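You operate a simulated robot arm through the tools that you are given. There is no shell and no other tool.

You are at the controls of a simulated robot arm. One attempt, no reset.

## Task
Get the cart ready to roll: rail up and pinned, the deck's hollow bar in the drawer, brake off.
Fine: drawer shut; brake off last; the cart stays in the white bay.

It is judged by the outcome, as a careful person would: the job done as asked, and still so three seconds after it is handed in. It fails if anything else is knocked over, pushed out of place, dropped, spilled or broken.

## Robot
A 7-joint arm with a three-finger gripper, fixed in place. Base frame: the origin is at the foot of the arm, x ahead of it, y to its left, z up. Units: m, rad, N and s.
With the tool pointing down near the work surface it reaches from about 0.1 to 0.64 m from the base axis. Its first joint turns from -2.897 to 2.897 rad. Payload 2.69 kg.
The TCP is the grasp point between the finger pads, 0.03 m short of the fingertips. In the tool frame z runs along the fingers and y along their closing line. The gripper opens to 0.128 m. The gripper's body begins 0.117 m behind the TCP.
Orientation is told as [roll, pitch, yaw] about the base's x, y, z axes, in that order, counted from this pose: with the fingers straight down and closing along the base's y, the tool's x points along the base's -x, its y along +y and its z along -z.

## Interface
- The arm moves only by the tool play_rows. Its argument "deltas" is a list that holds one entry, the list of rows, each a list of 7 numbers: the shift along the tool's x, y, z in m, then the turn, a rotation vector about the tool's x, y, z in rad, then the closure, from 0 (fully open) to 1 (shut). In form: [[[dx, dy, dz, wx, wy, wz, fingers], ...]]. A call has 1 to 20 rows; each row shifts and turns the commanded pose from where the row before left it, along the tool's axes as they then stand. Each row takes 0.2 s and may step no farther than 0.05 m and 0.15 rad from the row before; otherwise, or with a gripper value out of range, the whole call is refused. Where a pose cannot be reached the arm comes as near as it can. A force on the tool above 40 N (or 10 N above the force at the start of the call, whichever is more), or a blocked arm, ends the call early, and 0.2 s more pass. Each finger halts on what it meets, pressing with about 29 N; the grip force reading is that of the motor and also rises with nothing between the fingers. The clock runs only during rows and for 0.2 s after the last one: add rows that do not move to give the fingers time. The reply holds the time, the measured pose of the TCP, the force on the tool along the base axes, the opening and the grip force, in the units named above and with some noise, with the torque about the TCP (base axes, N m) and any sound that the robot's microphone picked up.
- Cameras (640 x 400 px; columns grow to the right, rows downward): "scene" is fixed at [0.3997, -0.4996, 1.3972]; the picture's right is [0.78, -0.63, 0.00], its down [-0.38, -0.47, -0.80] and it looks along [0.50, 0.62, -0.60] (base axes); focal length 270 px, centre (320, 200). "wrist" rides on the gripper at [0.058, 0.054, -0.131] in the tool frame; the picture's right is [-0.68, 0.74, 0.00], its down [-0.62, -0.56, -0.55] and it looks along [-0.40, -0.37, 0.84] (tool axes); focal length 234 px, centre (320, 200). There is no depth. A picture from a camera that has moved, and an enlarged one, comes with that camera's place and axes in the base frame and with its lens. The place of the scene camera against the robot may be out by one fixed shift of up to 0.012 m in any direction.
- snapshot(camera): a new picture of that camera. No time passes.
- slide_trunk(by): slides the trunk up (or, below 0, down) by that many m; the arm rides with it, the base frame stays. It gives what a move gives, with no picture.
- zoom(camera, box): a new picture of the part [left, top, right, bottom] of that camera's present view, enlarged. No time passes.
- hand_in(): hands the job in; it is judged then, once.

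Nothing tells you positions but the pictures and the camera data. Unless the task says otherwise, let go and move clear before handing in.

The tools are called as a command line: name --argument value ..., lists and objects as JSON in quotes. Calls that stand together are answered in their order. play_rows: Moves the arm, as the interface text tells. Its arguments: {"type":"object","properties":{"deltas":{"type":"array","items":{"type":"array","items":{"type":"array","items":{"type":"number"}}}}},"required":["deltas"]} The other tools are called the same way: slide_trunk (by) slides the trunk up or down; snapshot (camera) takes a picture; zoom (camera, box) takes an enlarged picture of a part of a camera's view; hand_in () hands the job in.

At the start:

```text
clock: 0.0
ee_pos: [0.5876, -0.1114, 1.2353]
orientation: [0.001, 0.0, 0.0]
contact_force: [0.7, -0.4, 0.5]
ft_torque: [-0.01, 0.01, 0.01]
finger_gap: 0.1279
grasp_force: 0.0
trunk travel left (down, up): [-0.15, 0.2]
```

scene: 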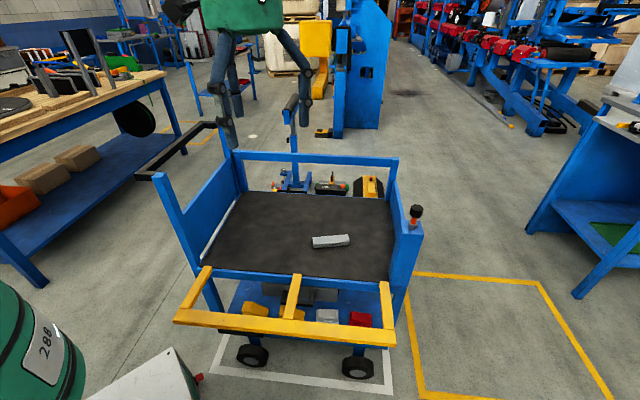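
wrist: 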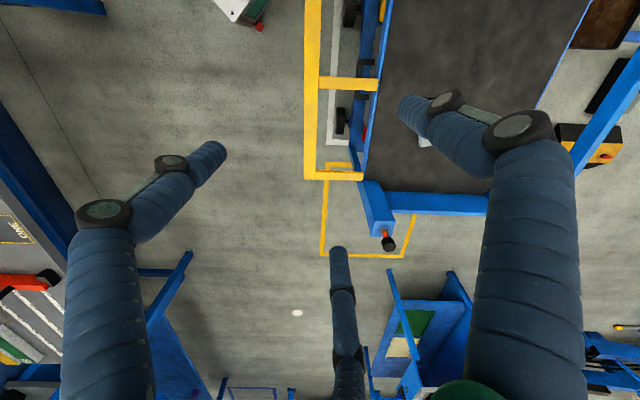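

I see a blue cart with a dark deck and a grey hollow bar on it, a yellow rail folded out on the near side, and a knob on a post at the right. I'll look closer at each part before I move.

zoom --camera "scene" --box '[160, 250, 420, 400]'

zoom --camera "scene" --box '[300, 140, 460, 260]'

zoom --camera "scene" --box '[130, 90, 330, 230]'

zoom --camera "wrist" --box '[280, 0, 600, 270]'

```text
2.46 times, centred on (290, 325) of scene
camera zoom: at [0.3997, -0.4996, 1.3972], right [0.78, -0.63, 0.0], down [-0.38, -0.47, -0.8], along [0.5, 0.62, -0.6], focal length 664 px, centre (394, -108)
```

zoom: 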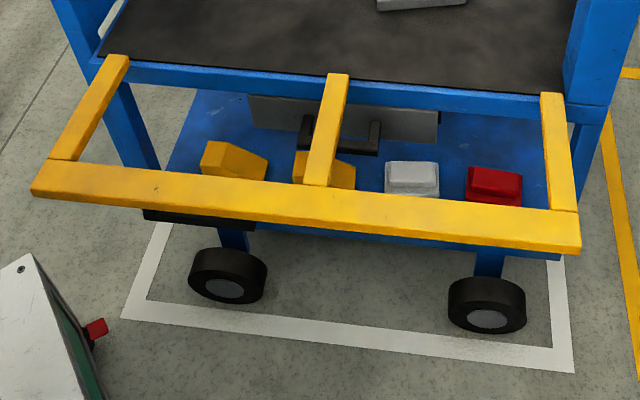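

```text
3.33 times, centred on (380, 200) of scene
camera zoom: at [0.3997, -0.4996, 1.3972], right [0.78, -0.63, 0.0], down [-0.38, -0.47, -0.8], along [0.5, 0.62, -0.6], focal length 900 px, centre (120, 200)
```

zoom: 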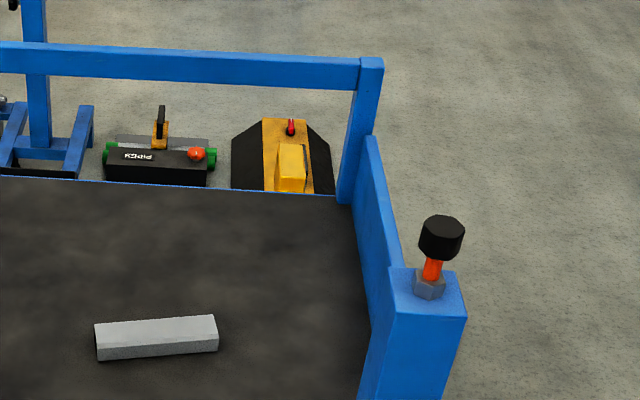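

```text
2.86 times, centred on (230, 160) of scene
camera zoom: at [0.3997, -0.4996, 1.3972], right [0.78, -0.63, 0.0], down [-0.38, -0.47, -0.8], along [0.5, 0.62, -0.6], focal length 771 px, centre (577, 314)
```

zoom: 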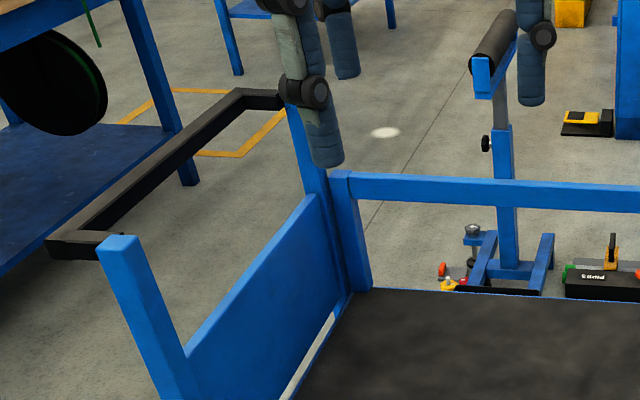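

```text
1.48 times, centred on (440, 135) of wrist
camera zoom: at [0.5298, -0.0591, 1.3665], right [0.68, 0.74, 0.0], down [0.62, -0.56, 0.55], along [0.4, -0.37, -0.84], focal length 347 px, centre (142, 296)
```

zoom: 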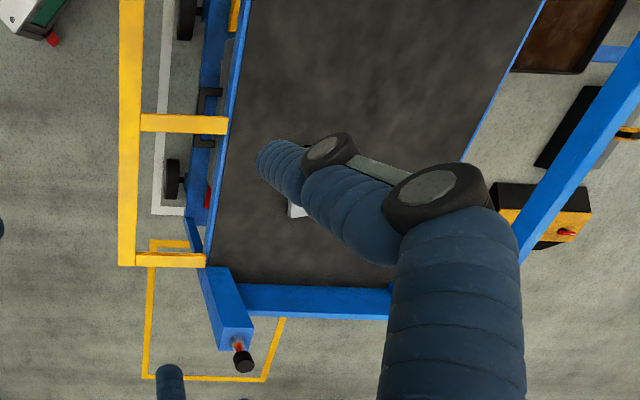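

The cart seems to sit diagonally ahead of the arm, with its deck at about z 0.7. Next I zoom on the lower shelf, the drawer, the hinges and the gripper.

zoom --camera "scene" --box '[220, 270, 400, 382]'

zoom --camera "scene" --box '[160, 250, 300, 340]'

zoom --camera "scene" --box '[340, 180, 440, 380]'

zoom --camera "scene" --box '[130, 0, 340, 150]'

zoom --camera "wrist" --box '[300, 60, 440, 270]'

```text
3.56 times, centred on (310, 326) of scene
camera zoom: at [0.3997, -0.4996, 1.3972], right [0.78, -0.63, 0.0], down [-0.38, -0.47, -0.8], along [0.5, 0.62, -0.6], focal length 960 px, centre (356, -248)
```

zoom: 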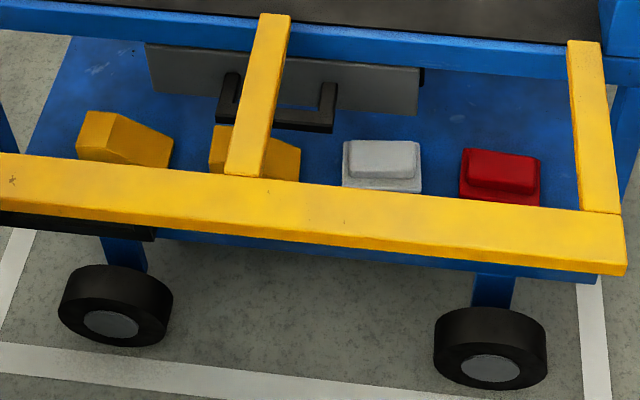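

```text
4.44 times, centred on (230, 295) of scene
camera zoom: at [0.3997, -0.4996, 1.3972], right [0.78, -0.63, 0.0], down [-0.38, -0.47, -0.8], along [0.5, 0.62, -0.6], focal length 1200 px, centre (720, -222)
```

zoom: 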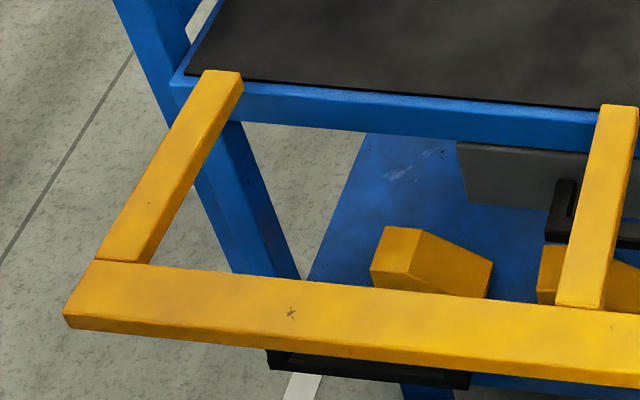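

```text
2.00 times, centred on (390, 280) of scene
camera zoom: at [0.3997, -0.4996, 1.3972], right [0.78, -0.63, 0.0], down [-0.38, -0.47, -0.8], along [0.5, 0.62, -0.6], focal length 540 px, centre (180, 40)
```

zoom: 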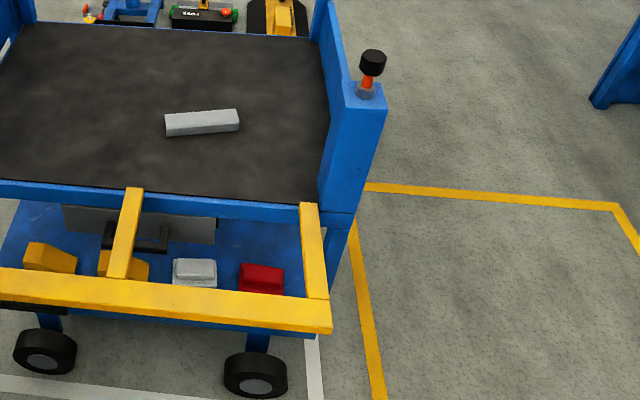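

```text
2.67 times, centred on (235, 75) of scene
camera zoom: at [0.3997, -0.4996, 1.3972], right [0.78, -0.63, 0.0], down [-0.38, -0.47, -0.8], along [0.5, 0.62, -0.6], focal length 720 px, centre (547, 533)
```

zoom: 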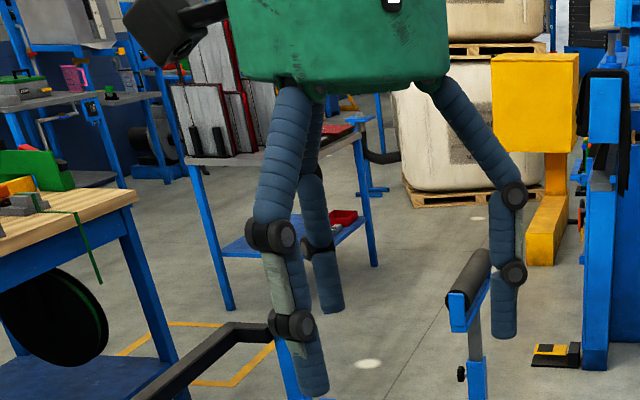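

```text
1.90 times, centred on (370, 165) of wrist
camera zoom: at [0.5298, -0.0591, 1.3665], right [0.68, 0.74, 0.0], down [0.62, -0.56, 0.55], along [0.4, -0.37, -0.84], focal length 446 px, centre (225, 267)
```

zoom: 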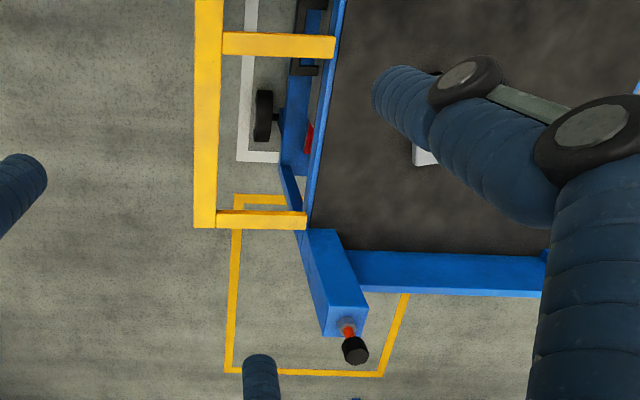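

The rail is folded outward, the drawer with its black handle sits under the deck, and pedals or blocks lie on the lower shelf. I'll close the fingers and turn the wrist so the camera faces the cart's near side.

play_rows --deltas '[[[0, 0, 0, 0, 0, -0.15, 1], [0, 0, 0, 0, 0, -0.15, 1], [0, 0, 0, 0, 0, -0.15, 1], [0, 0, 0, 0, 0, -0.15, 1], [0, 0, 0, 0, 0, -0.15, 1], [0, 0, 0, 0, 0, -0.15, 1], [0, 0, 0, 0, 0, -0.15, 1], [0, 0, 0, 0, 0, -0.15, 1], [0, 0, 0, 0, 0, -0.15, 1], [0, 0, 0, 0, 0, -0.15, 1]]]'

snapshot --camera "wrist"

snapshot --camera "scene"

```text
clock: 2.2
ee_pos: [0.5883, -0.1119, 1.2344]
orientation: [-0.001, 0.0, 1.502]
contact_force: [-0.5, 0.5, 0.1]
ft_torque: [0.02, 0.01, -0.02]
finger_gap: 0.0022
grasp_force: 28.7
trunk travel left (down, up): [-0.15, 0.2]
```

```text
taken
camera wrist: at [0.5306, -0.1674, 1.3664], right [-0.69, 0.73, 0.0], down [0.61, 0.58, 0.55], along [0.4, 0.38, -0.84], focal length 234 px, centre (320, 200)
```

wrist: 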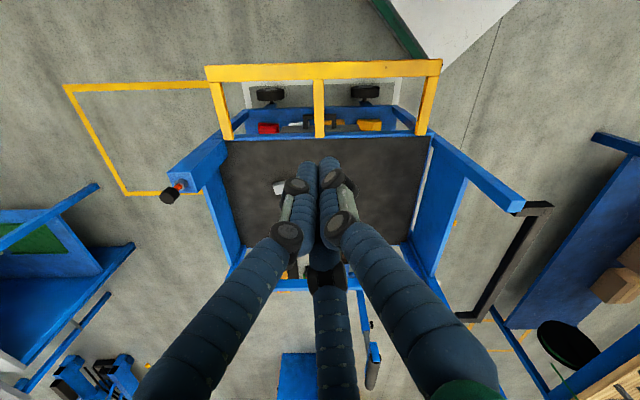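

```text
taken
```

scene: 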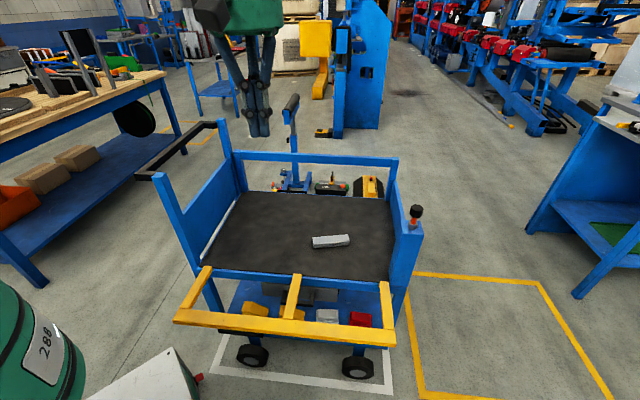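

The cart now shows well, seen upside down with its near side at the top. I zoom in on the parts.

zoom --camera "wrist" --box '[200, 50, 450, 150]'

zoom --camera "wrist" --box '[150, 120, 310, 220]'

zoom --camera "wrist" --box '[400, 130, 600, 330]'

```text
2.56 times, centred on (325, 100) of wrist
camera zoom: at [0.5306, -0.1674, 1.3664], right [-0.69, 0.73, 0.0], down [0.61, 0.58, 0.55], along [0.4, 0.38, -0.84], focal length 600 px, centre (307, 456)
```

zoom: 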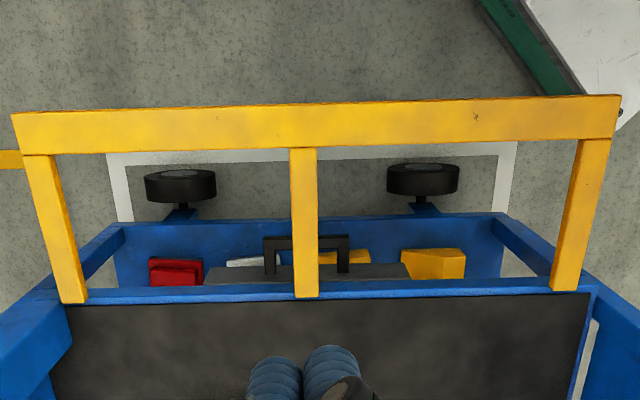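

```text
4.00 times, centred on (230, 170) of wrist
camera zoom: at [0.5306, -0.1674, 1.3664], right [-0.69, 0.73, 0.0], down [0.61, 0.58, 0.55], along [0.4, 0.38, -0.84], focal length 937 px, centre (680, 320)
```

zoom: 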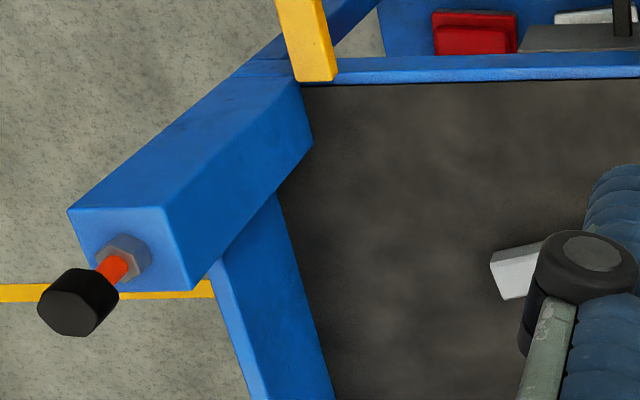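

```text
2.00 times, centred on (500, 230) of wrist
camera zoom: at [0.5306, -0.1674, 1.3664], right [-0.69, 0.73, 0.0], down [0.61, 0.58, 0.55], along [0.4, 0.38, -0.84], focal length 468 px, centre (-40, 140)
```

zoom: 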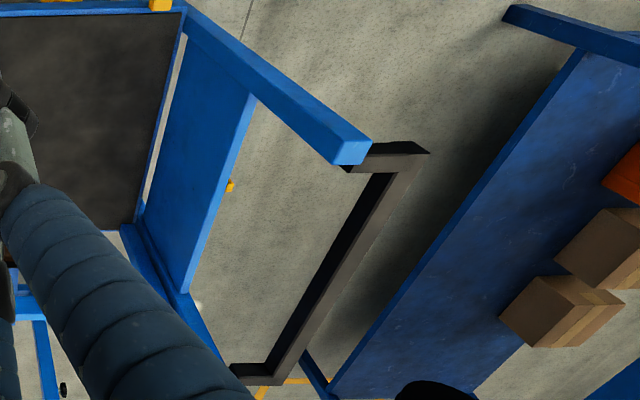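

The knob sits on the right-hand front post, the rail is horizontal, and something black lies under the rail's outer bar. I'll lower the camera on the near side and tilt it to look at the cart's front.

play_rows --deltas '[[[0.0099, 0.0156, 0.03, 0, 0, 0, 1], [0.0099, 0.0156, 0.03, 0, 0, 0, 1], [0.0099, 0.0156, 0.03, 0, 0, 0, 1], [0.0099, 0.0156, 0.03, 0, 0, 0, 1], [0.0099, 0.0156, 0.03, 0, 0, 0, 1], [0.0099, 0.0156, 0.03, 0, 0, 0, 1], [0.0099, 0.0156, 0.03, 0, 0, 0, 1], [0.0099, 0.0156, 0.03, 0, 0, 0, 1], [0, 0, 0, 0.102, -0.11, 0, 1], [0, 0, 0, 0.102, -0.11, 0, 1], [0, 0, 0, 0.102, -0.11, 0, 1], [0, 0, 0, 0.102, -0.11, 0, 1], [0, 0, 0, 0.102, -0.11, 0, 1]]]'

snapshot --camera "wrist"

snapshot --camera "scene"

```text
clock: 5.0
ee_pos: [0.4601, -0.1838, 0.9971]
orientation: [-0.571, -0.522, 1.657]
contact_force: [2.0, -2.5, 9.7]
ft_torque: [-0.3, 0.73, 0.33]
finger_gap: 0.0021
grasp_force: 29.1
trunk travel left (down, up): [-0.15, 0.2]
```

```text
taken
camera wrist: at [0.3517, -0.2847, 1.04], right [-0.69, 0.73, -0.01], down [0.17, 0.17, 0.97], along [0.71, 0.66, -0.24], focal length 234 px, centre (320, 200)
```

wrist: 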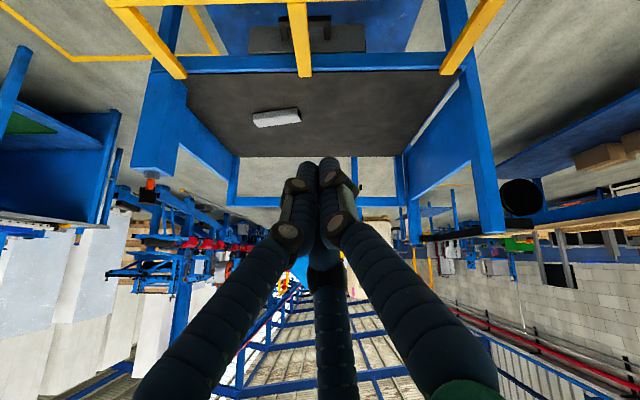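

```text
taken
```

scene: 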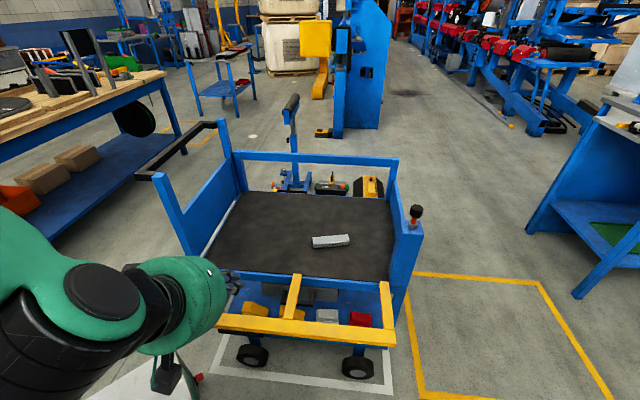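

The force reading rose a little, so I'll hold still one step to see if it's a real contact.

play_rows --deltas '[[[0, 0, 0, 0, 0, 0, 1], [0, 0, 0, 0, 0, 0, 1]]]'

zoom --camera "scene" --box '[120, 230, 420, 400]'

zoom --camera "wrist" --box '[120, 0, 320, 210]'

```text
clock: 5.6
ee_pos: [0.4584, -0.1806, 0.9956]
orientation: [-0.565, -0.522, 1.656]
contact_force: [-0.2, 0.2, 0.9]
ft_torque: [-0.05, 0.01, -0.05]
finger_gap: 0.0022
grasp_force: 29.4
trunk travel left (down, up): [-0.15, 0.2]
```

```text
2.13 times, centred on (270, 315) of scene
camera zoom: at [0.3997, -0.4996, 1.3972], right [0.78, -0.63, 0.0], down [-0.38, -0.47, -0.8], along [0.5, 0.62, -0.6], focal length 576 px, centre (427, -45)
```

zoom: 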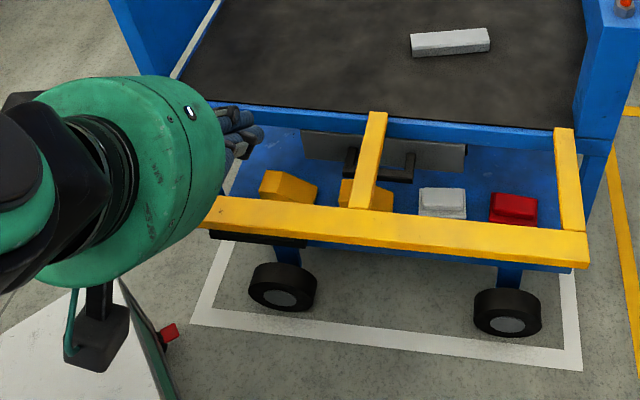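

```text
1.90 times, centred on (220, 105) of wrist
camera zoom: at [0.3504, -0.2835, 1.0382], right [-0.69, 0.73, 0.0], down [0.17, 0.17, 0.97], along [0.71, 0.67, -0.24], focal length 446 px, centre (510, 381)
```

zoom: 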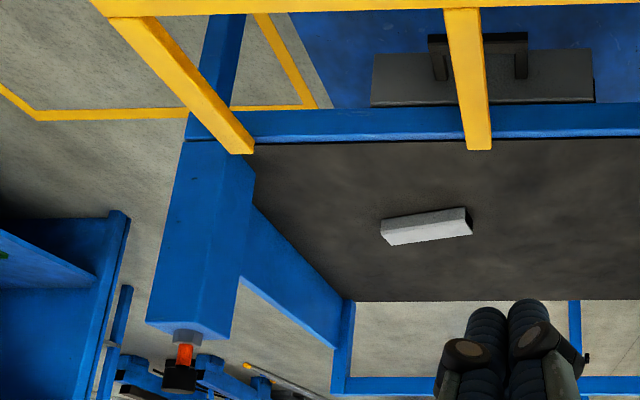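

That was only motion, nothing touched. The bar lies around (0.89, 0.04, 0.645); I now lower the camera further to see under the rail and at the lower shelf.

play_rows --deltas '[[[0.0234, 0.0209, 0.0234, 0, 0, 0, 1], [0.0234, 0.0209, 0.0234, 0, 0, 0, 1], [0.0234, 0.0209, 0.0234, 0, 0, 0, 1], [0.0234, 0.0209, 0.0234, 0, 0, 0, 1], [0.0234, 0.0209, 0.0234, 0, 0, 0, 1], [0.0234, 0.0209, 0.0234, 0, 0, 0, 1], [0.0234, 0.0209, 0.0234, 0, 0, 0, 1], [0, 0, 0, 0, 0, 0, 1]]]'

snapshot --camera "wrist"

snapshot --camera "scene"

```text
clock: 7.4
ee_pos: [0.5314, -0.2233, 0.8952]
orientation: [-0.518, -0.53, 1.628]
contact_force: [1.0, -0.4, 0.0]
ft_torque: [0.07, 0.02, 0.02]
finger_gap: 0.0022
grasp_force: 29.0
out of reach, approached as far as the arm can: row 1, 2, 3, 4, 5, 6, 7
trunk travel left (down, up): [-0.15, 0.2]
```

```text
taken
camera wrist: at [0.4256, -0.3249, 0.941], right [-0.68, 0.73, 0.03], down [0.21, 0.16, 0.96], along [0.7, 0.66, -0.26], focal length 234 px, centre (320, 200)
```

wrist: 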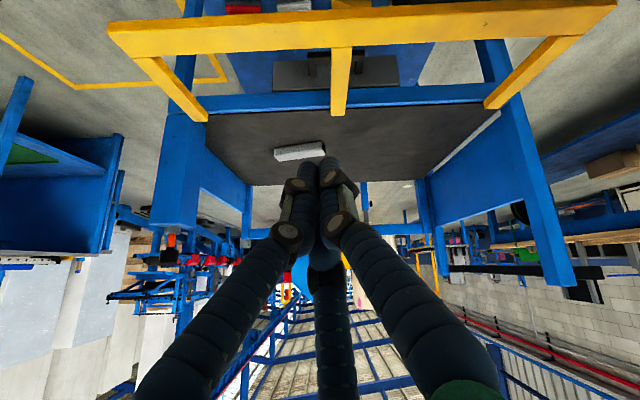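

```text
taken
```

scene: 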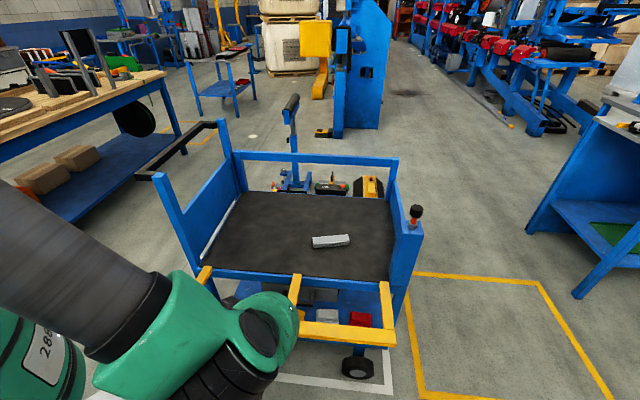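

The arm ran out of reach going lower, so I lower the trunk in small steps; the hand is still short of and above the rail.

slide_trunk --by -0.08

snapshot --camera "wrist"

snapshot --camera "scene"

```text
clock: 8.6
ee_pos: [0.5307, -0.2231, 0.8156]
orientation: [-0.52, -0.529, 1.629]
contact_force: [-1.1, 0.4, 0.1]
ft_torque: [-0.02, 0.02, 0.01]
finger_gap: 0.0022
grasp_force: 29.1
trunk travel left (down, up): [-0.07, 0.28]
```

```text
taken
camera wrist: at [0.4248, -0.3242, 0.862], right [-0.68, 0.73, 0.03], down [0.21, 0.16, 0.96], along [0.7, 0.66, -0.26], focal length 234 px, centre (320, 200)
```

wrist: 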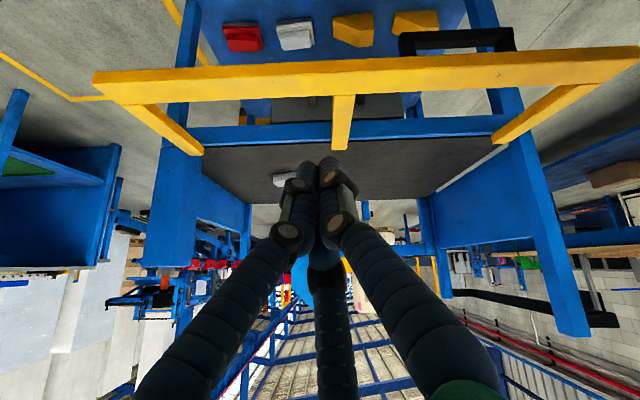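

```text
taken
```

scene: 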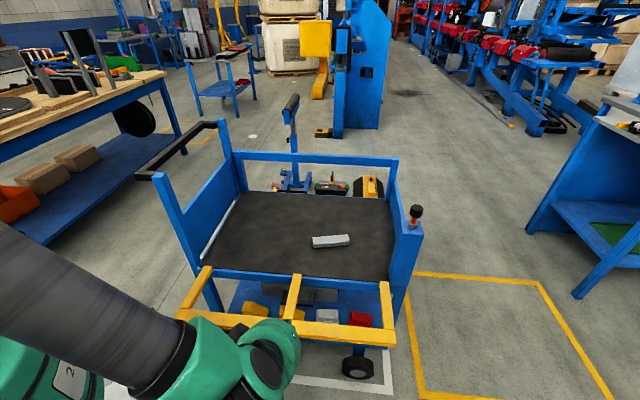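

A black U-shaped bail shows near the left front leg. I zoom in on it, the shelf blocks and the drawer.

zoom --camera "wrist" --box '[360, 0, 540, 110]'

zoom --camera "wrist" --box '[180, 0, 420, 150]'

zoom --camera "wrist" --box '[100, 130, 300, 300]'

```text
3.56 times, centred on (450, 55) of wrist
camera zoom: at [0.4248, -0.3242, 0.862], right [-0.68, 0.73, 0.03], down [0.21, 0.16, 0.96], along [0.7, 0.66, -0.26], focal length 833 px, centre (-142, 716)
```

zoom: 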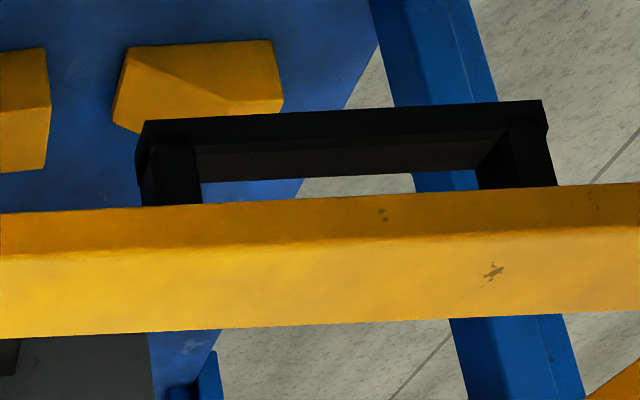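

```text
2.67 times, centred on (300, 75) of wrist
camera zoom: at [0.4248, -0.3242, 0.862], right [-0.68, 0.73, 0.03], down [0.21, 0.16, 0.96], along [0.7, 0.66, -0.26], focal length 624 px, centre (373, 533)
```

zoom: 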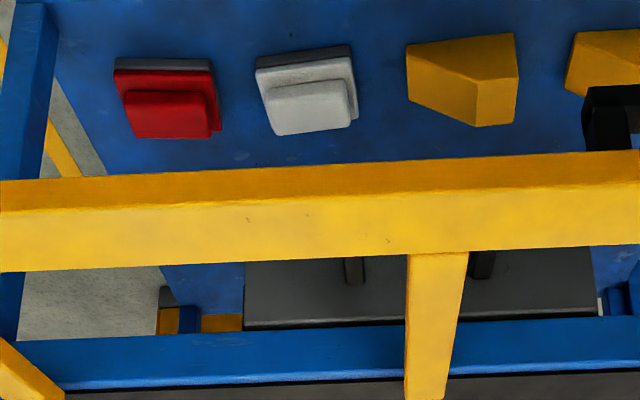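

```text
2.35 times, centred on (200, 215) of wrist
camera zoom: at [0.4248, -0.3242, 0.862], right [-0.68, 0.73, 0.03], down [0.21, 0.16, 0.96], along [0.7, 0.66, -0.26], focal length 551 px, centre (602, 165)
```

zoom: 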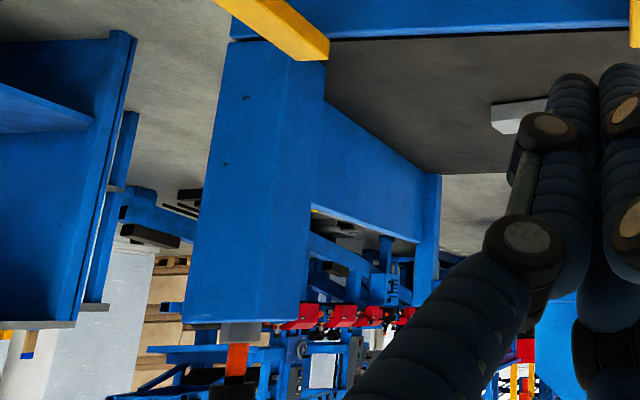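

The bail looks like a grip on the rail. The red and white blocks on the shelf might be pedals, so I look closer at those and around the wheels and left end.

zoom --camera "wrist" --box '[210, 0, 330, 75]'

zoom --camera "scene" --box '[300, 280, 400, 345]'

zoom --camera "wrist" --box '[480, 60, 640, 340]'

zoom --camera "scene" --box '[250, 150, 400, 215]'

```text
5.33 times, centred on (270, 38) of wrist
camera zoom: at [0.4248, -0.3242, 0.862], right [-0.68, 0.73, 0.03], down [0.21, 0.16, 0.96], along [0.7, 0.66, -0.26], focal length 1249 px, centre (587, 1067)
```

zoom: 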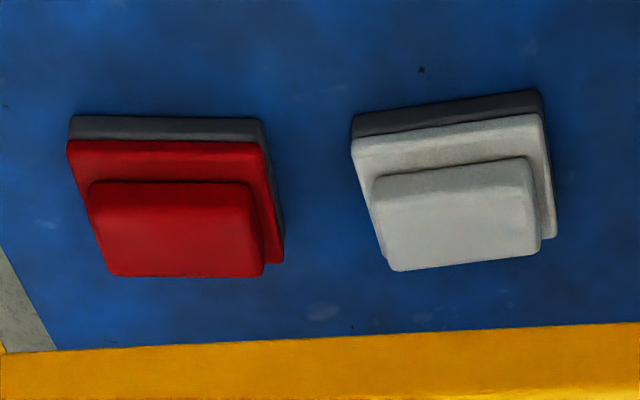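

```text
6.15 times, centred on (350, 312) of scene
camera zoom: at [0.3997, -0.4996, 1.3972], right [0.78, -0.63, 0.0], down [-0.38, -0.47, -0.8], along [0.5, 0.62, -0.6], focal length 1661 px, centre (135, -492)
```

zoom: 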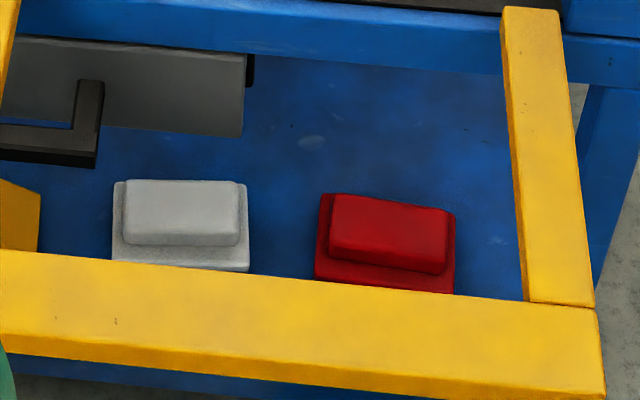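

```text
1.43 times, centred on (560, 200) of wrist
camera zoom: at [0.4248, -0.3242, 0.862], right [-0.68, 0.73, 0.03], down [0.21, 0.16, 0.96], along [0.7, 0.66, -0.26], focal length 334 px, centre (-23, 200)
```

zoom: 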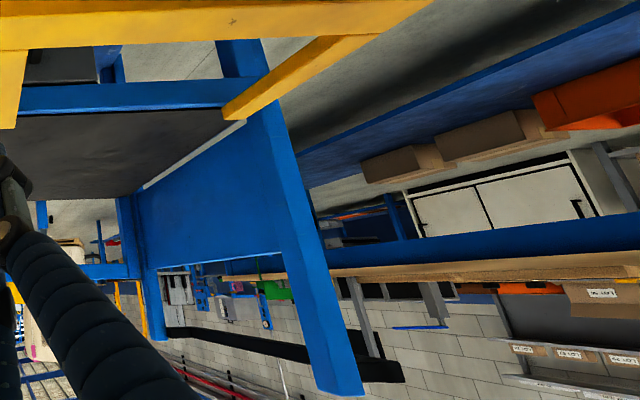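

```text
4.27 times, centred on (325, 182) of scene
camera zoom: at [0.3997, -0.4996, 1.3972], right [0.78, -0.63, 0.0], down [-0.38, -0.47, -0.8], along [0.5, 0.62, -0.6], focal length 1152 px, centre (299, 275)
```

zoom: 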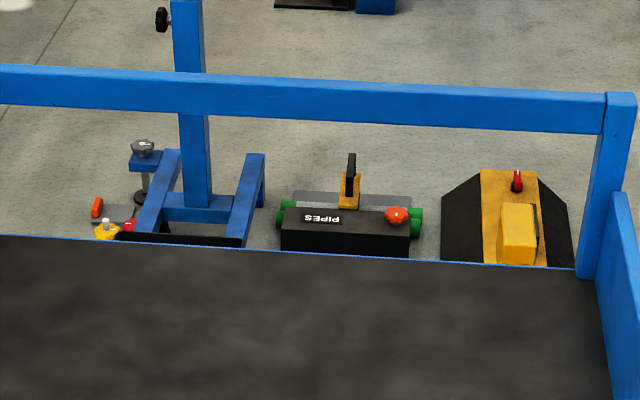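

The pedal-like red and white blocks stand on the lower shelf at z about 0.28, and the drawer handle is near (0.68, -0.03, 0.52). I lower the trunk fully for a lower view.

slide_trunk --by -0.07

snapshot --camera "wrist"

zoom --camera "wrist" --box '[200, 0, 560, 130]'

snapshot --camera "scene"

```text
clock: 9.7
ee_pos: [0.5314, -0.2226, 0.7465]
orientation: [-0.52, -0.529, 1.628]
contact_force: [0.2, 0.0, -0.6]
ft_torque: [-0.02, 0.04, 0.01]
finger_gap: 0.0022
grasp_force: 28.6
trunk travel left (down, up): [0.0, 0.35]
```

```text
taken
camera wrist: at [0.4248, -0.3242, 0.792], right [-0.68, 0.73, 0.03], down [0.21, 0.16, 0.96], along [0.7, 0.66, -0.26], focal length 234 px, centre (320, 200)
```

wrist: 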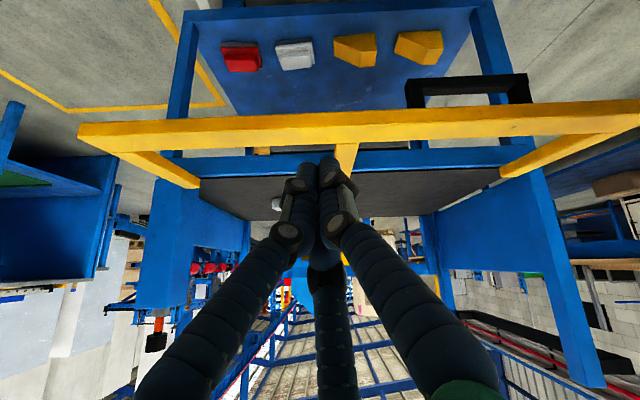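

```text
1.78 times, centred on (380, 65) of wrist
camera zoom: at [0.4248, -0.3242, 0.792], right [-0.68, 0.73, 0.03], down [0.21, 0.16, 0.96], along [0.7, 0.66, -0.26], focal length 416 px, centre (213, 440)
```

zoom: 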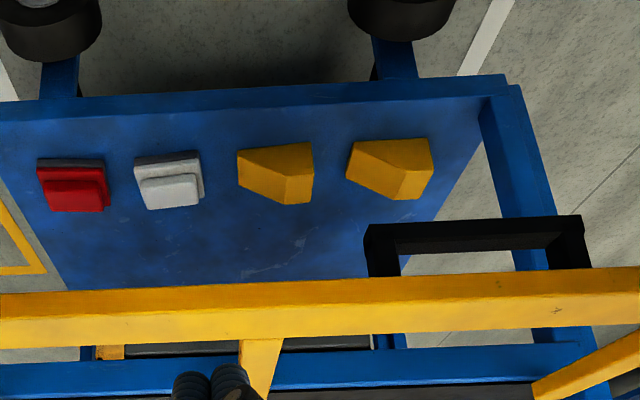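

```text
taken
```

scene: 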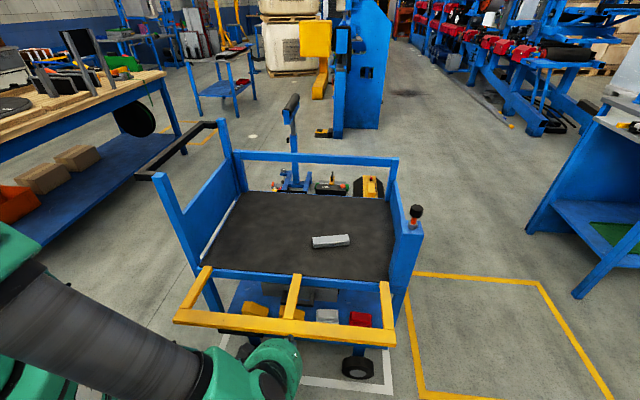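

The four blocks on the shelf are evenly spaced, and the black grip hangs under the rail at roughly t of 0.36 m along it. I zoom on both hinge ends and the posts for any pin.

zoom --camera "wrist" --box '[480, 80, 640, 200]'

zoom --camera "wrist" --box '[70, 90, 270, 215]'

zoom --camera "wrist" --box '[120, 180, 260, 370]'

zoom --camera "wrist" --box '[400, 180, 640, 400]'

zoom --camera "scene" --box '[370, 190, 440, 300]'

zoom --camera "scene" --box '[130, 110, 260, 230]'

```text
3.33 times, centred on (560, 140) of wrist
camera zoom: at [0.4248, -0.3242, 0.792], right [-0.68, 0.73, 0.03], down [0.21, 0.16, 0.96], along [0.7, 0.66, -0.26], focal length 781 px, centre (-480, 400)
```

zoom: 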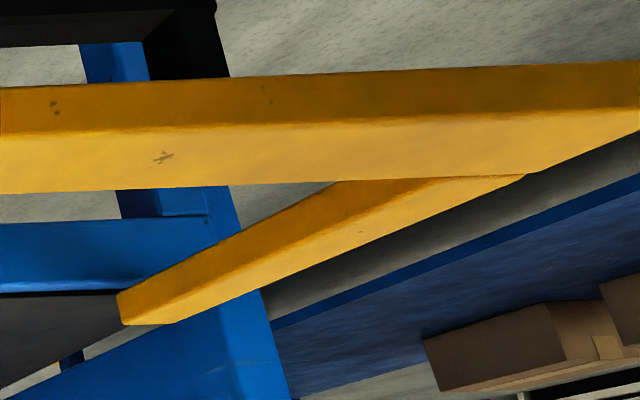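

```text
3.20 times, centred on (170, 152) of wrist
camera zoom: at [0.4248, -0.3242, 0.792], right [-0.68, 0.73, 0.03], down [0.21, 0.16, 0.96], along [0.7, 0.66, -0.26], focal length 749 px, centre (800, 352)
```

zoom: 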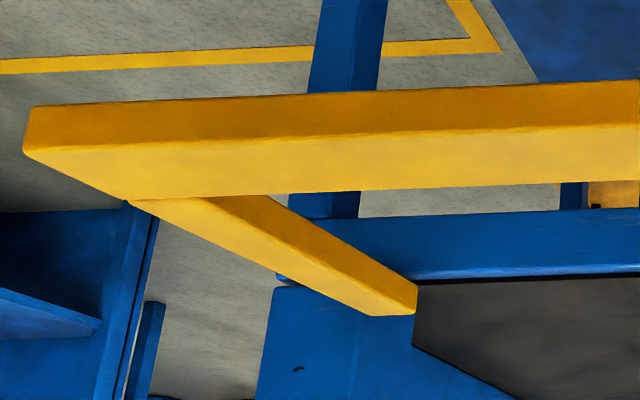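

```text
2.11 times, centred on (190, 275) of wrist
camera zoom: at [0.4248, -0.3242, 0.792], right [-0.68, 0.73, 0.03], down [0.21, 0.16, 0.96], along [0.7, 0.66, -0.26], focal length 493 px, centre (594, 42)
```

zoom: 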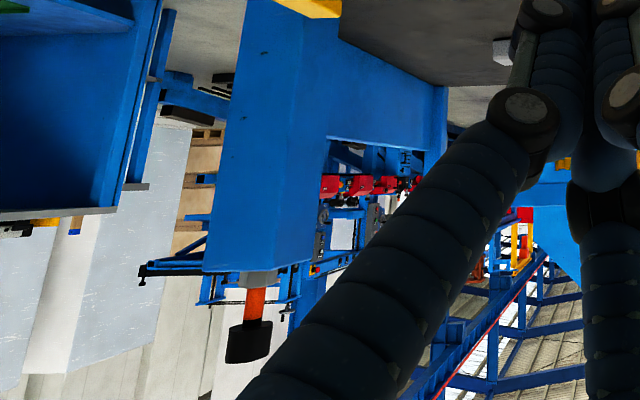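

```text
1.82 times, centred on (520, 290) of wrist
camera zoom: at [0.4248, -0.3242, 0.792], right [-0.68, 0.73, 0.03], down [0.21, 0.16, 0.96], along [0.7, 0.66, -0.26], focal length 426 px, centre (-44, 36)
```

zoom: 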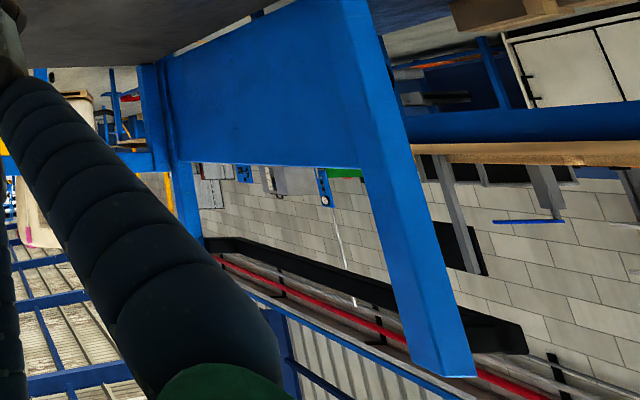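

```text
3.64 times, centred on (405, 245) of scene
camera zoom: at [0.3997, -0.4996, 1.3972], right [0.78, -0.63, 0.0], down [-0.38, -0.47, -0.8], along [0.5, 0.62, -0.6], focal length 982 px, centre (11, 36)
```

zoom: 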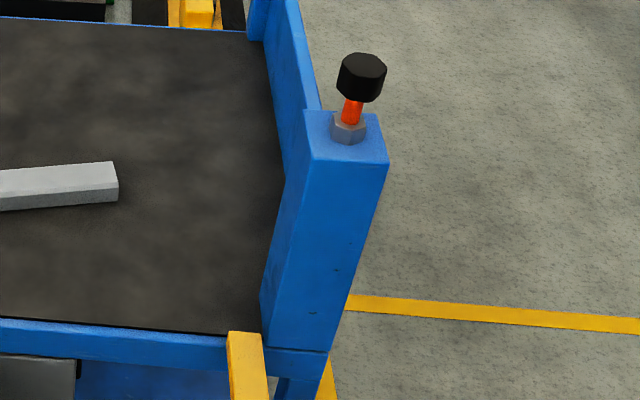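

```text
3.33 times, centred on (195, 170) of scene
camera zoom: at [0.3997, -0.4996, 1.3972], right [0.78, -0.63, 0.0], down [-0.38, -0.47, -0.8], along [0.5, 0.62, -0.6], focal length 900 px, centre (737, 300)
```

zoom: 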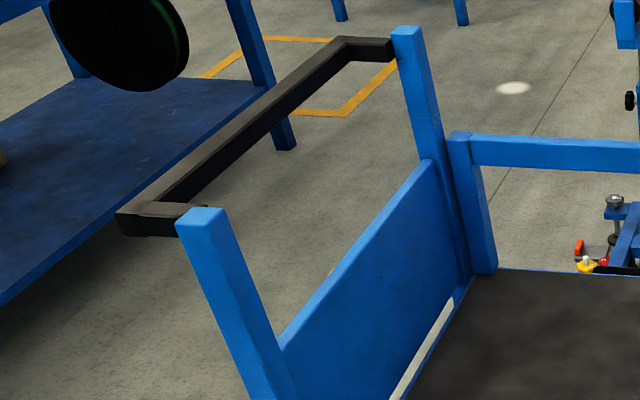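

The knob on the right post looks like an indexing plunger with its orange shaft showing, so it is probably the rail pin, still out. I go back up to a vertical tool and turn the wrist so that the fingers close across the rail direction.

play_rows --deltas '[[[-0.0213, -0.0175, -0.0311, 0, 0, 0, 1], [-0.0213, -0.0175, -0.0311, 0, 0, 0, 1], [-0.0213, -0.0175, -0.0311, 0, 0, 0, 1], [-0.0213, -0.0175, -0.0311, 0, 0, 0, 1], [-0.0213, -0.0175, -0.0311, 0, 0, 0, 1], [-0.0213, -0.0175, -0.0311, 0, 0, 0, 1], [0, 0, 0, -0.102, 0.11, 0, 1], [0, 0, 0, -0.102, 0.11, 0, 1], [0, 0, 0, -0.102, 0.11, 0, 1], [0, 0, 0, -0.102, 0.11, 0, 1], [0, 0, 0, -0.102, 0.11, 0, 1], [0, 0, 0, 0, 0, 0.15, 1], [0, 0, 0, 0, 0, 0.15, 1], [0, 0, 0, 0, 0, 0.15, 1], [0, 0, 0, 0, 0, 0.15, 1], [0, 0, 0, 0, 0, 0.15, 1], [0, 0, 0, 0, 0, 0.15, 1]]]'

```text
clock: 13.2
ee_pos: [0.5299, -0.2201, 0.9942]
orientation: [0.026, 0.031, 0.592]
contact_force: [-0.1, -0.5, 0.0]
ft_torque: [0.01, 0.0, -0.02]
finger_gap: 0.0025
grasp_force: 29.3
trunk travel left (down, up): [0.0, 0.35]
```

play_rows --deltas '[[[0, 0, 0, 0, 0, 0.15, 1], [0, 0, 0, 0, 0, 0.15, 1], [0, 0, 0, 0, 0, 0.15, 1], [0, 0, 0, 0, 0, 0.15, 1], [0, 0, 0, 0, 0, 0.15, 1], [0, 0, 0, 0, 0, 0.15, 1], [0, 0, 0, 0, 0, 0.15, 1], [0, 0, 0, 0, 0, 0.15, 1], [0, 0, 0, 0, 0, 0.15, 1], [0, 0, 0, 0, 0, 0.02, 1]]]'

snapshot --camera "wrist"

snapshot --camera "scene"

```text
clock: 15.4
ee_pos: [0.5287, -0.2223, 0.9959]
orientation: [-0.026, 0.029, -0.775]
contact_force: [0.1, -0.8, -1.0]
ft_torque: [-0.04, 0.01, 0.03]
finger_gap: 0.0024
grasp_force: 28.9
trunk travel left (down, up): [0.0, 0.35]
```

```text
taken
camera wrist: at [0.53, -0.1425, 1.1267], right [1.0, 0.05, -0.04], down [0.07, -0.84, 0.54], along [0.0, -0.55, -0.84], focal length 234 px, centre (320, 200)
```

wrist: 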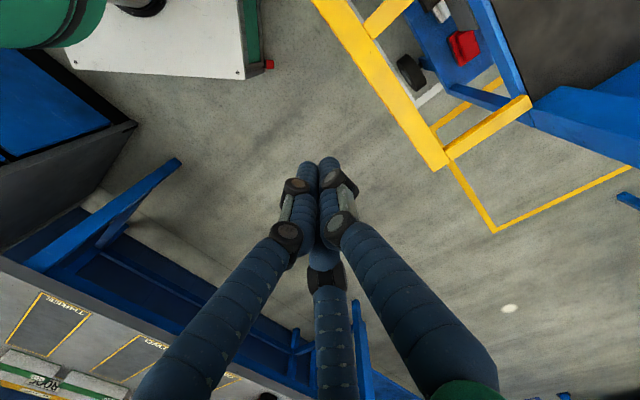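

```text
taken
```

scene: 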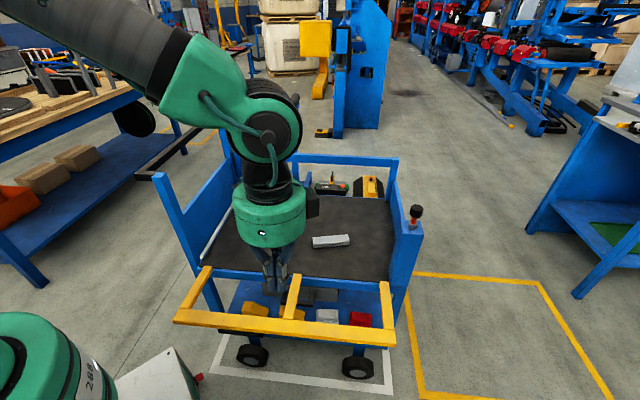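

The wrist turned fine. I now tilt the fingers up towards the cart's front, still at height, to test how far this orientation can go.

play_rows --deltas '[[[0, 0, 0, -0.15, 0, 0, 1], [0, 0, 0, -0.15, 0, 0, 1], [0, 0, 0, -0.15, 0, 0, 1], [0, 0, 0, -0.15, 0, 0, 1], [0, 0, 0, -0.15, 0, 0, 1], [0, 0, 0, -0.15, 0, 0, 1], [0, 0, 0, -0.15, 0, 0, 1], [0, 0, 0, -0.15, 0, 0, 1]]]'

snapshot --camera "wrist"

snapshot --camera "scene"

```text
clock: 17.2
ee_pos: [0.5288, -0.2207, 0.995]
orientation: [1.176, 0.03, -0.773]
contact_force: [0.5, 0.1, 0.4]
ft_torque: [-0.06, 0.02, -0.03]
finger_gap: 0.0021
grasp_force: 28.9
trunk travel left (down, up): [0.0, 0.35]
```

```text
taken
camera wrist: at [0.4191, -0.254, 1.0973], right [0.7, -0.28, 0.66], down [-0.07, -0.94, -0.33], along [0.72, 0.18, -0.68], focal length 234 px, centre (320, 200)
```

wrist: 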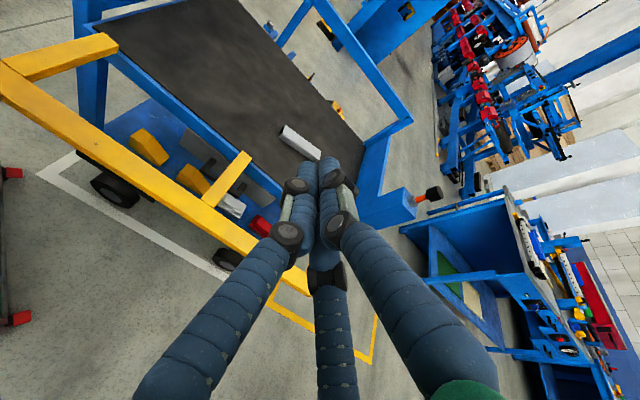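

```text
taken
```

scene: 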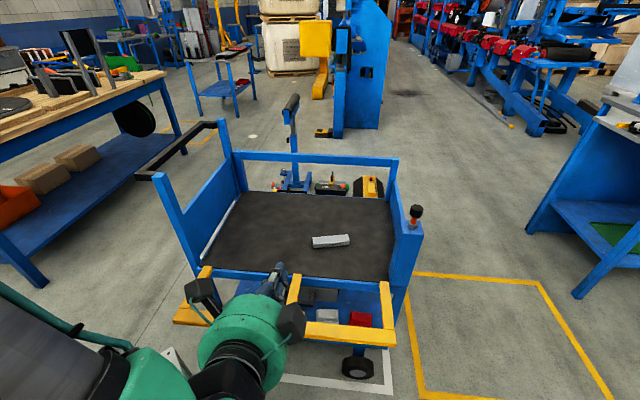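

That orientation is reachable. I move sideways and back from the rail, then down in front of it.

play_rows --deltas '[[[0.033, -0.0075, -0.0154, 0, 0, 0, 1], [0.033, -0.0075, -0.0154, 0, 0, 0, 1], [0.033, -0.0075, -0.0154, 0, 0, 0, 1], [0.033, -0.0075, -0.0154, 0, 0, 0, 1], [-0.001, -0.0347, 0.0146, 0, 0, 0, 1], [-0.001, -0.0347, 0.0146, 0, 0, 0, 1], [-0.001, -0.0347, 0.0146, 0, 0, 0, 1], [-0.001, -0.0347, 0.0146, 0, 0, 0, 1], [-0.001, -0.0347, 0.0146, 0, 0, 0, 1], [-0.001, -0.0347, 0.0146, 0, 0, 0, 1]]]'

snapshot --camera "wrist"

snapshot --camera "scene"

```text
clock: 19.4
ee_pos: [0.3859, -0.177, 0.7698]
orientation: [1.175, 0.028, -0.775]
contact_force: [-0.4, -0.7, 0.0]
ft_torque: [-0.04, -0.03, -0.04]
finger_gap: 0.0021
grasp_force: 29.0
trunk travel left (down, up): [0.0, 0.35]
```

```text
taken
camera wrist: at [0.276, -0.2103, 0.8712], right [0.7, -0.28, 0.66], down [-0.07, -0.94, -0.33], along [0.71, 0.18, -0.68], focal length 234 px, centre (320, 200)
```

wrist: 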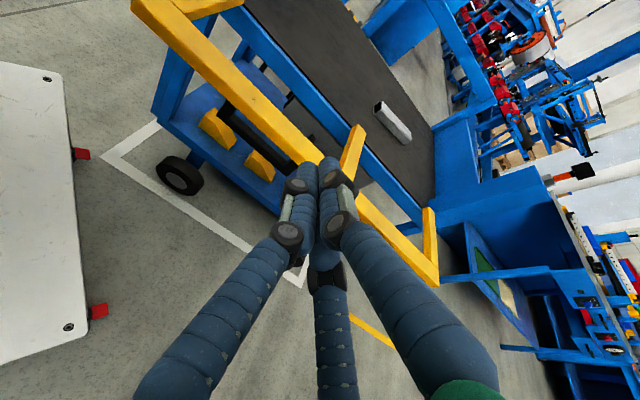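

```text
taken
```

scene: 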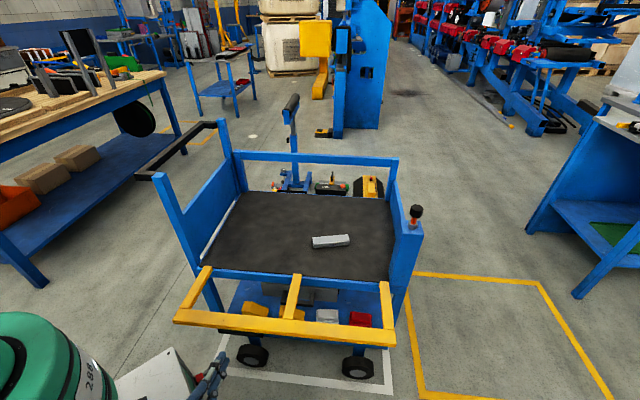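

I can get low in front of the rail; the black grip and the bar's hollow end show now. I zoom on both.

zoom --camera "wrist" --box '[150, 60, 350, 200]'

zoom --camera "wrist" --box '[340, 80, 440, 160]'

zoom --camera "wrist" --box '[400, 60, 640, 240]'

```text
2.86 times, centred on (250, 130) of wrist
camera zoom: at [0.276, -0.2103, 0.8712], right [0.7, -0.28, 0.66], down [-0.07, -0.94, -0.33], along [0.71, 0.18, -0.68], focal length 669 px, centre (520, 400)
```

zoom: 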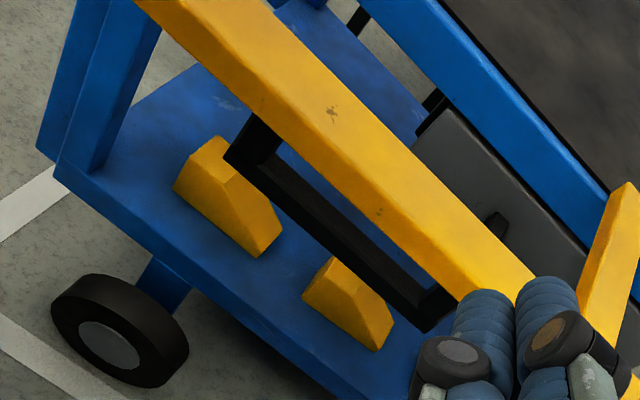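

```text
5.00 times, centred on (390, 120) of wrist
camera zoom: at [0.276, -0.2103, 0.8712], right [0.7, -0.28, 0.66], down [-0.07, -0.94, -0.33], along [0.71, 0.18, -0.68], focal length 1171 px, centre (-30, 600)
```

zoom: 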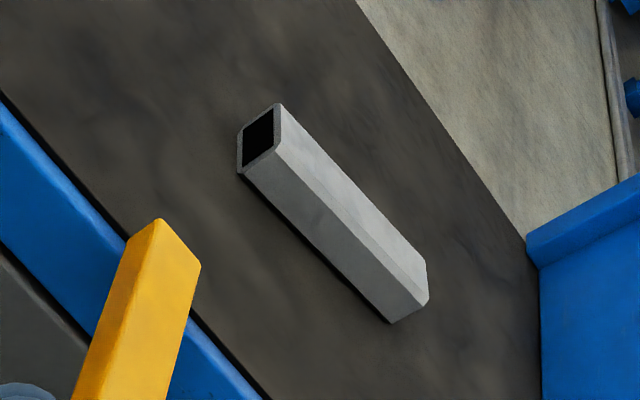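

```text
2.22 times, centred on (520, 150) of wrist
camera zoom: at [0.276, -0.2103, 0.8712], right [0.7, -0.28, 0.66], down [-0.07, -0.94, -0.33], along [0.71, 0.18, -0.68], focal length 520 px, centre (-124, 311)
```

zoom: 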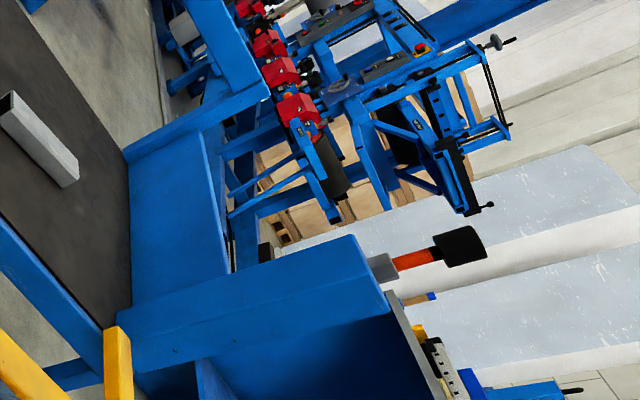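

The grip hangs under the rail's outer bar, and the bar is a square tube about 0.14 m long at (0.896, 0.049), top at z 0.645, turned about -31°. I'll retreat up and test how far the arm can reach toward it.

play_rows --deltas '[[[0.001, 0.0347, -0.0146, 0, 0, 0, 1], [0.001, 0.0347, -0.0146, 0, 0, 0, 1], [0.001, 0.0347, -0.0146, 0, 0, 0, 1], [0.001, 0.0347, -0.0146, 0, 0, 0, 1], [0.001, 0.0347, -0.0146, 0, 0, 0, 1], [0.001, 0.0347, -0.0146, 0, 0, 0, 1], [0, 0, 0, 0.15, 0, 0, 1], [0, 0, 0, 0.15, 0, 0, 1], [0, 0, 0, 0.15, 0, 0, 1], [0, 0, 0, 0.15, 0, 0, 1], [0, 0, 0, 0.15, 0, 0, 1], [0, 0, 0, 0.15, 0, 0, 1], [0, 0, 0, 0.15, 0, 0, 1], [0, 0, 0, 0.15, 0, 0, 1], [0, 0, 0, 0, 0, -0.118, 1], [0, 0, 0, 0, 0, -0.118, 1]]]'

```text
clock: 22.9
ee_pos: [0.387, -0.1787, 0.9956]
orientation: [-0.018, 0.034, -0.536]
contact_force: [0.2, -0.3, 0.4]
ft_torque: [0.0, 0.02, -0.02]
finger_gap: 0.0022
grasp_force: 29.0
trunk travel left (down, up): [0.0, 0.35]
```

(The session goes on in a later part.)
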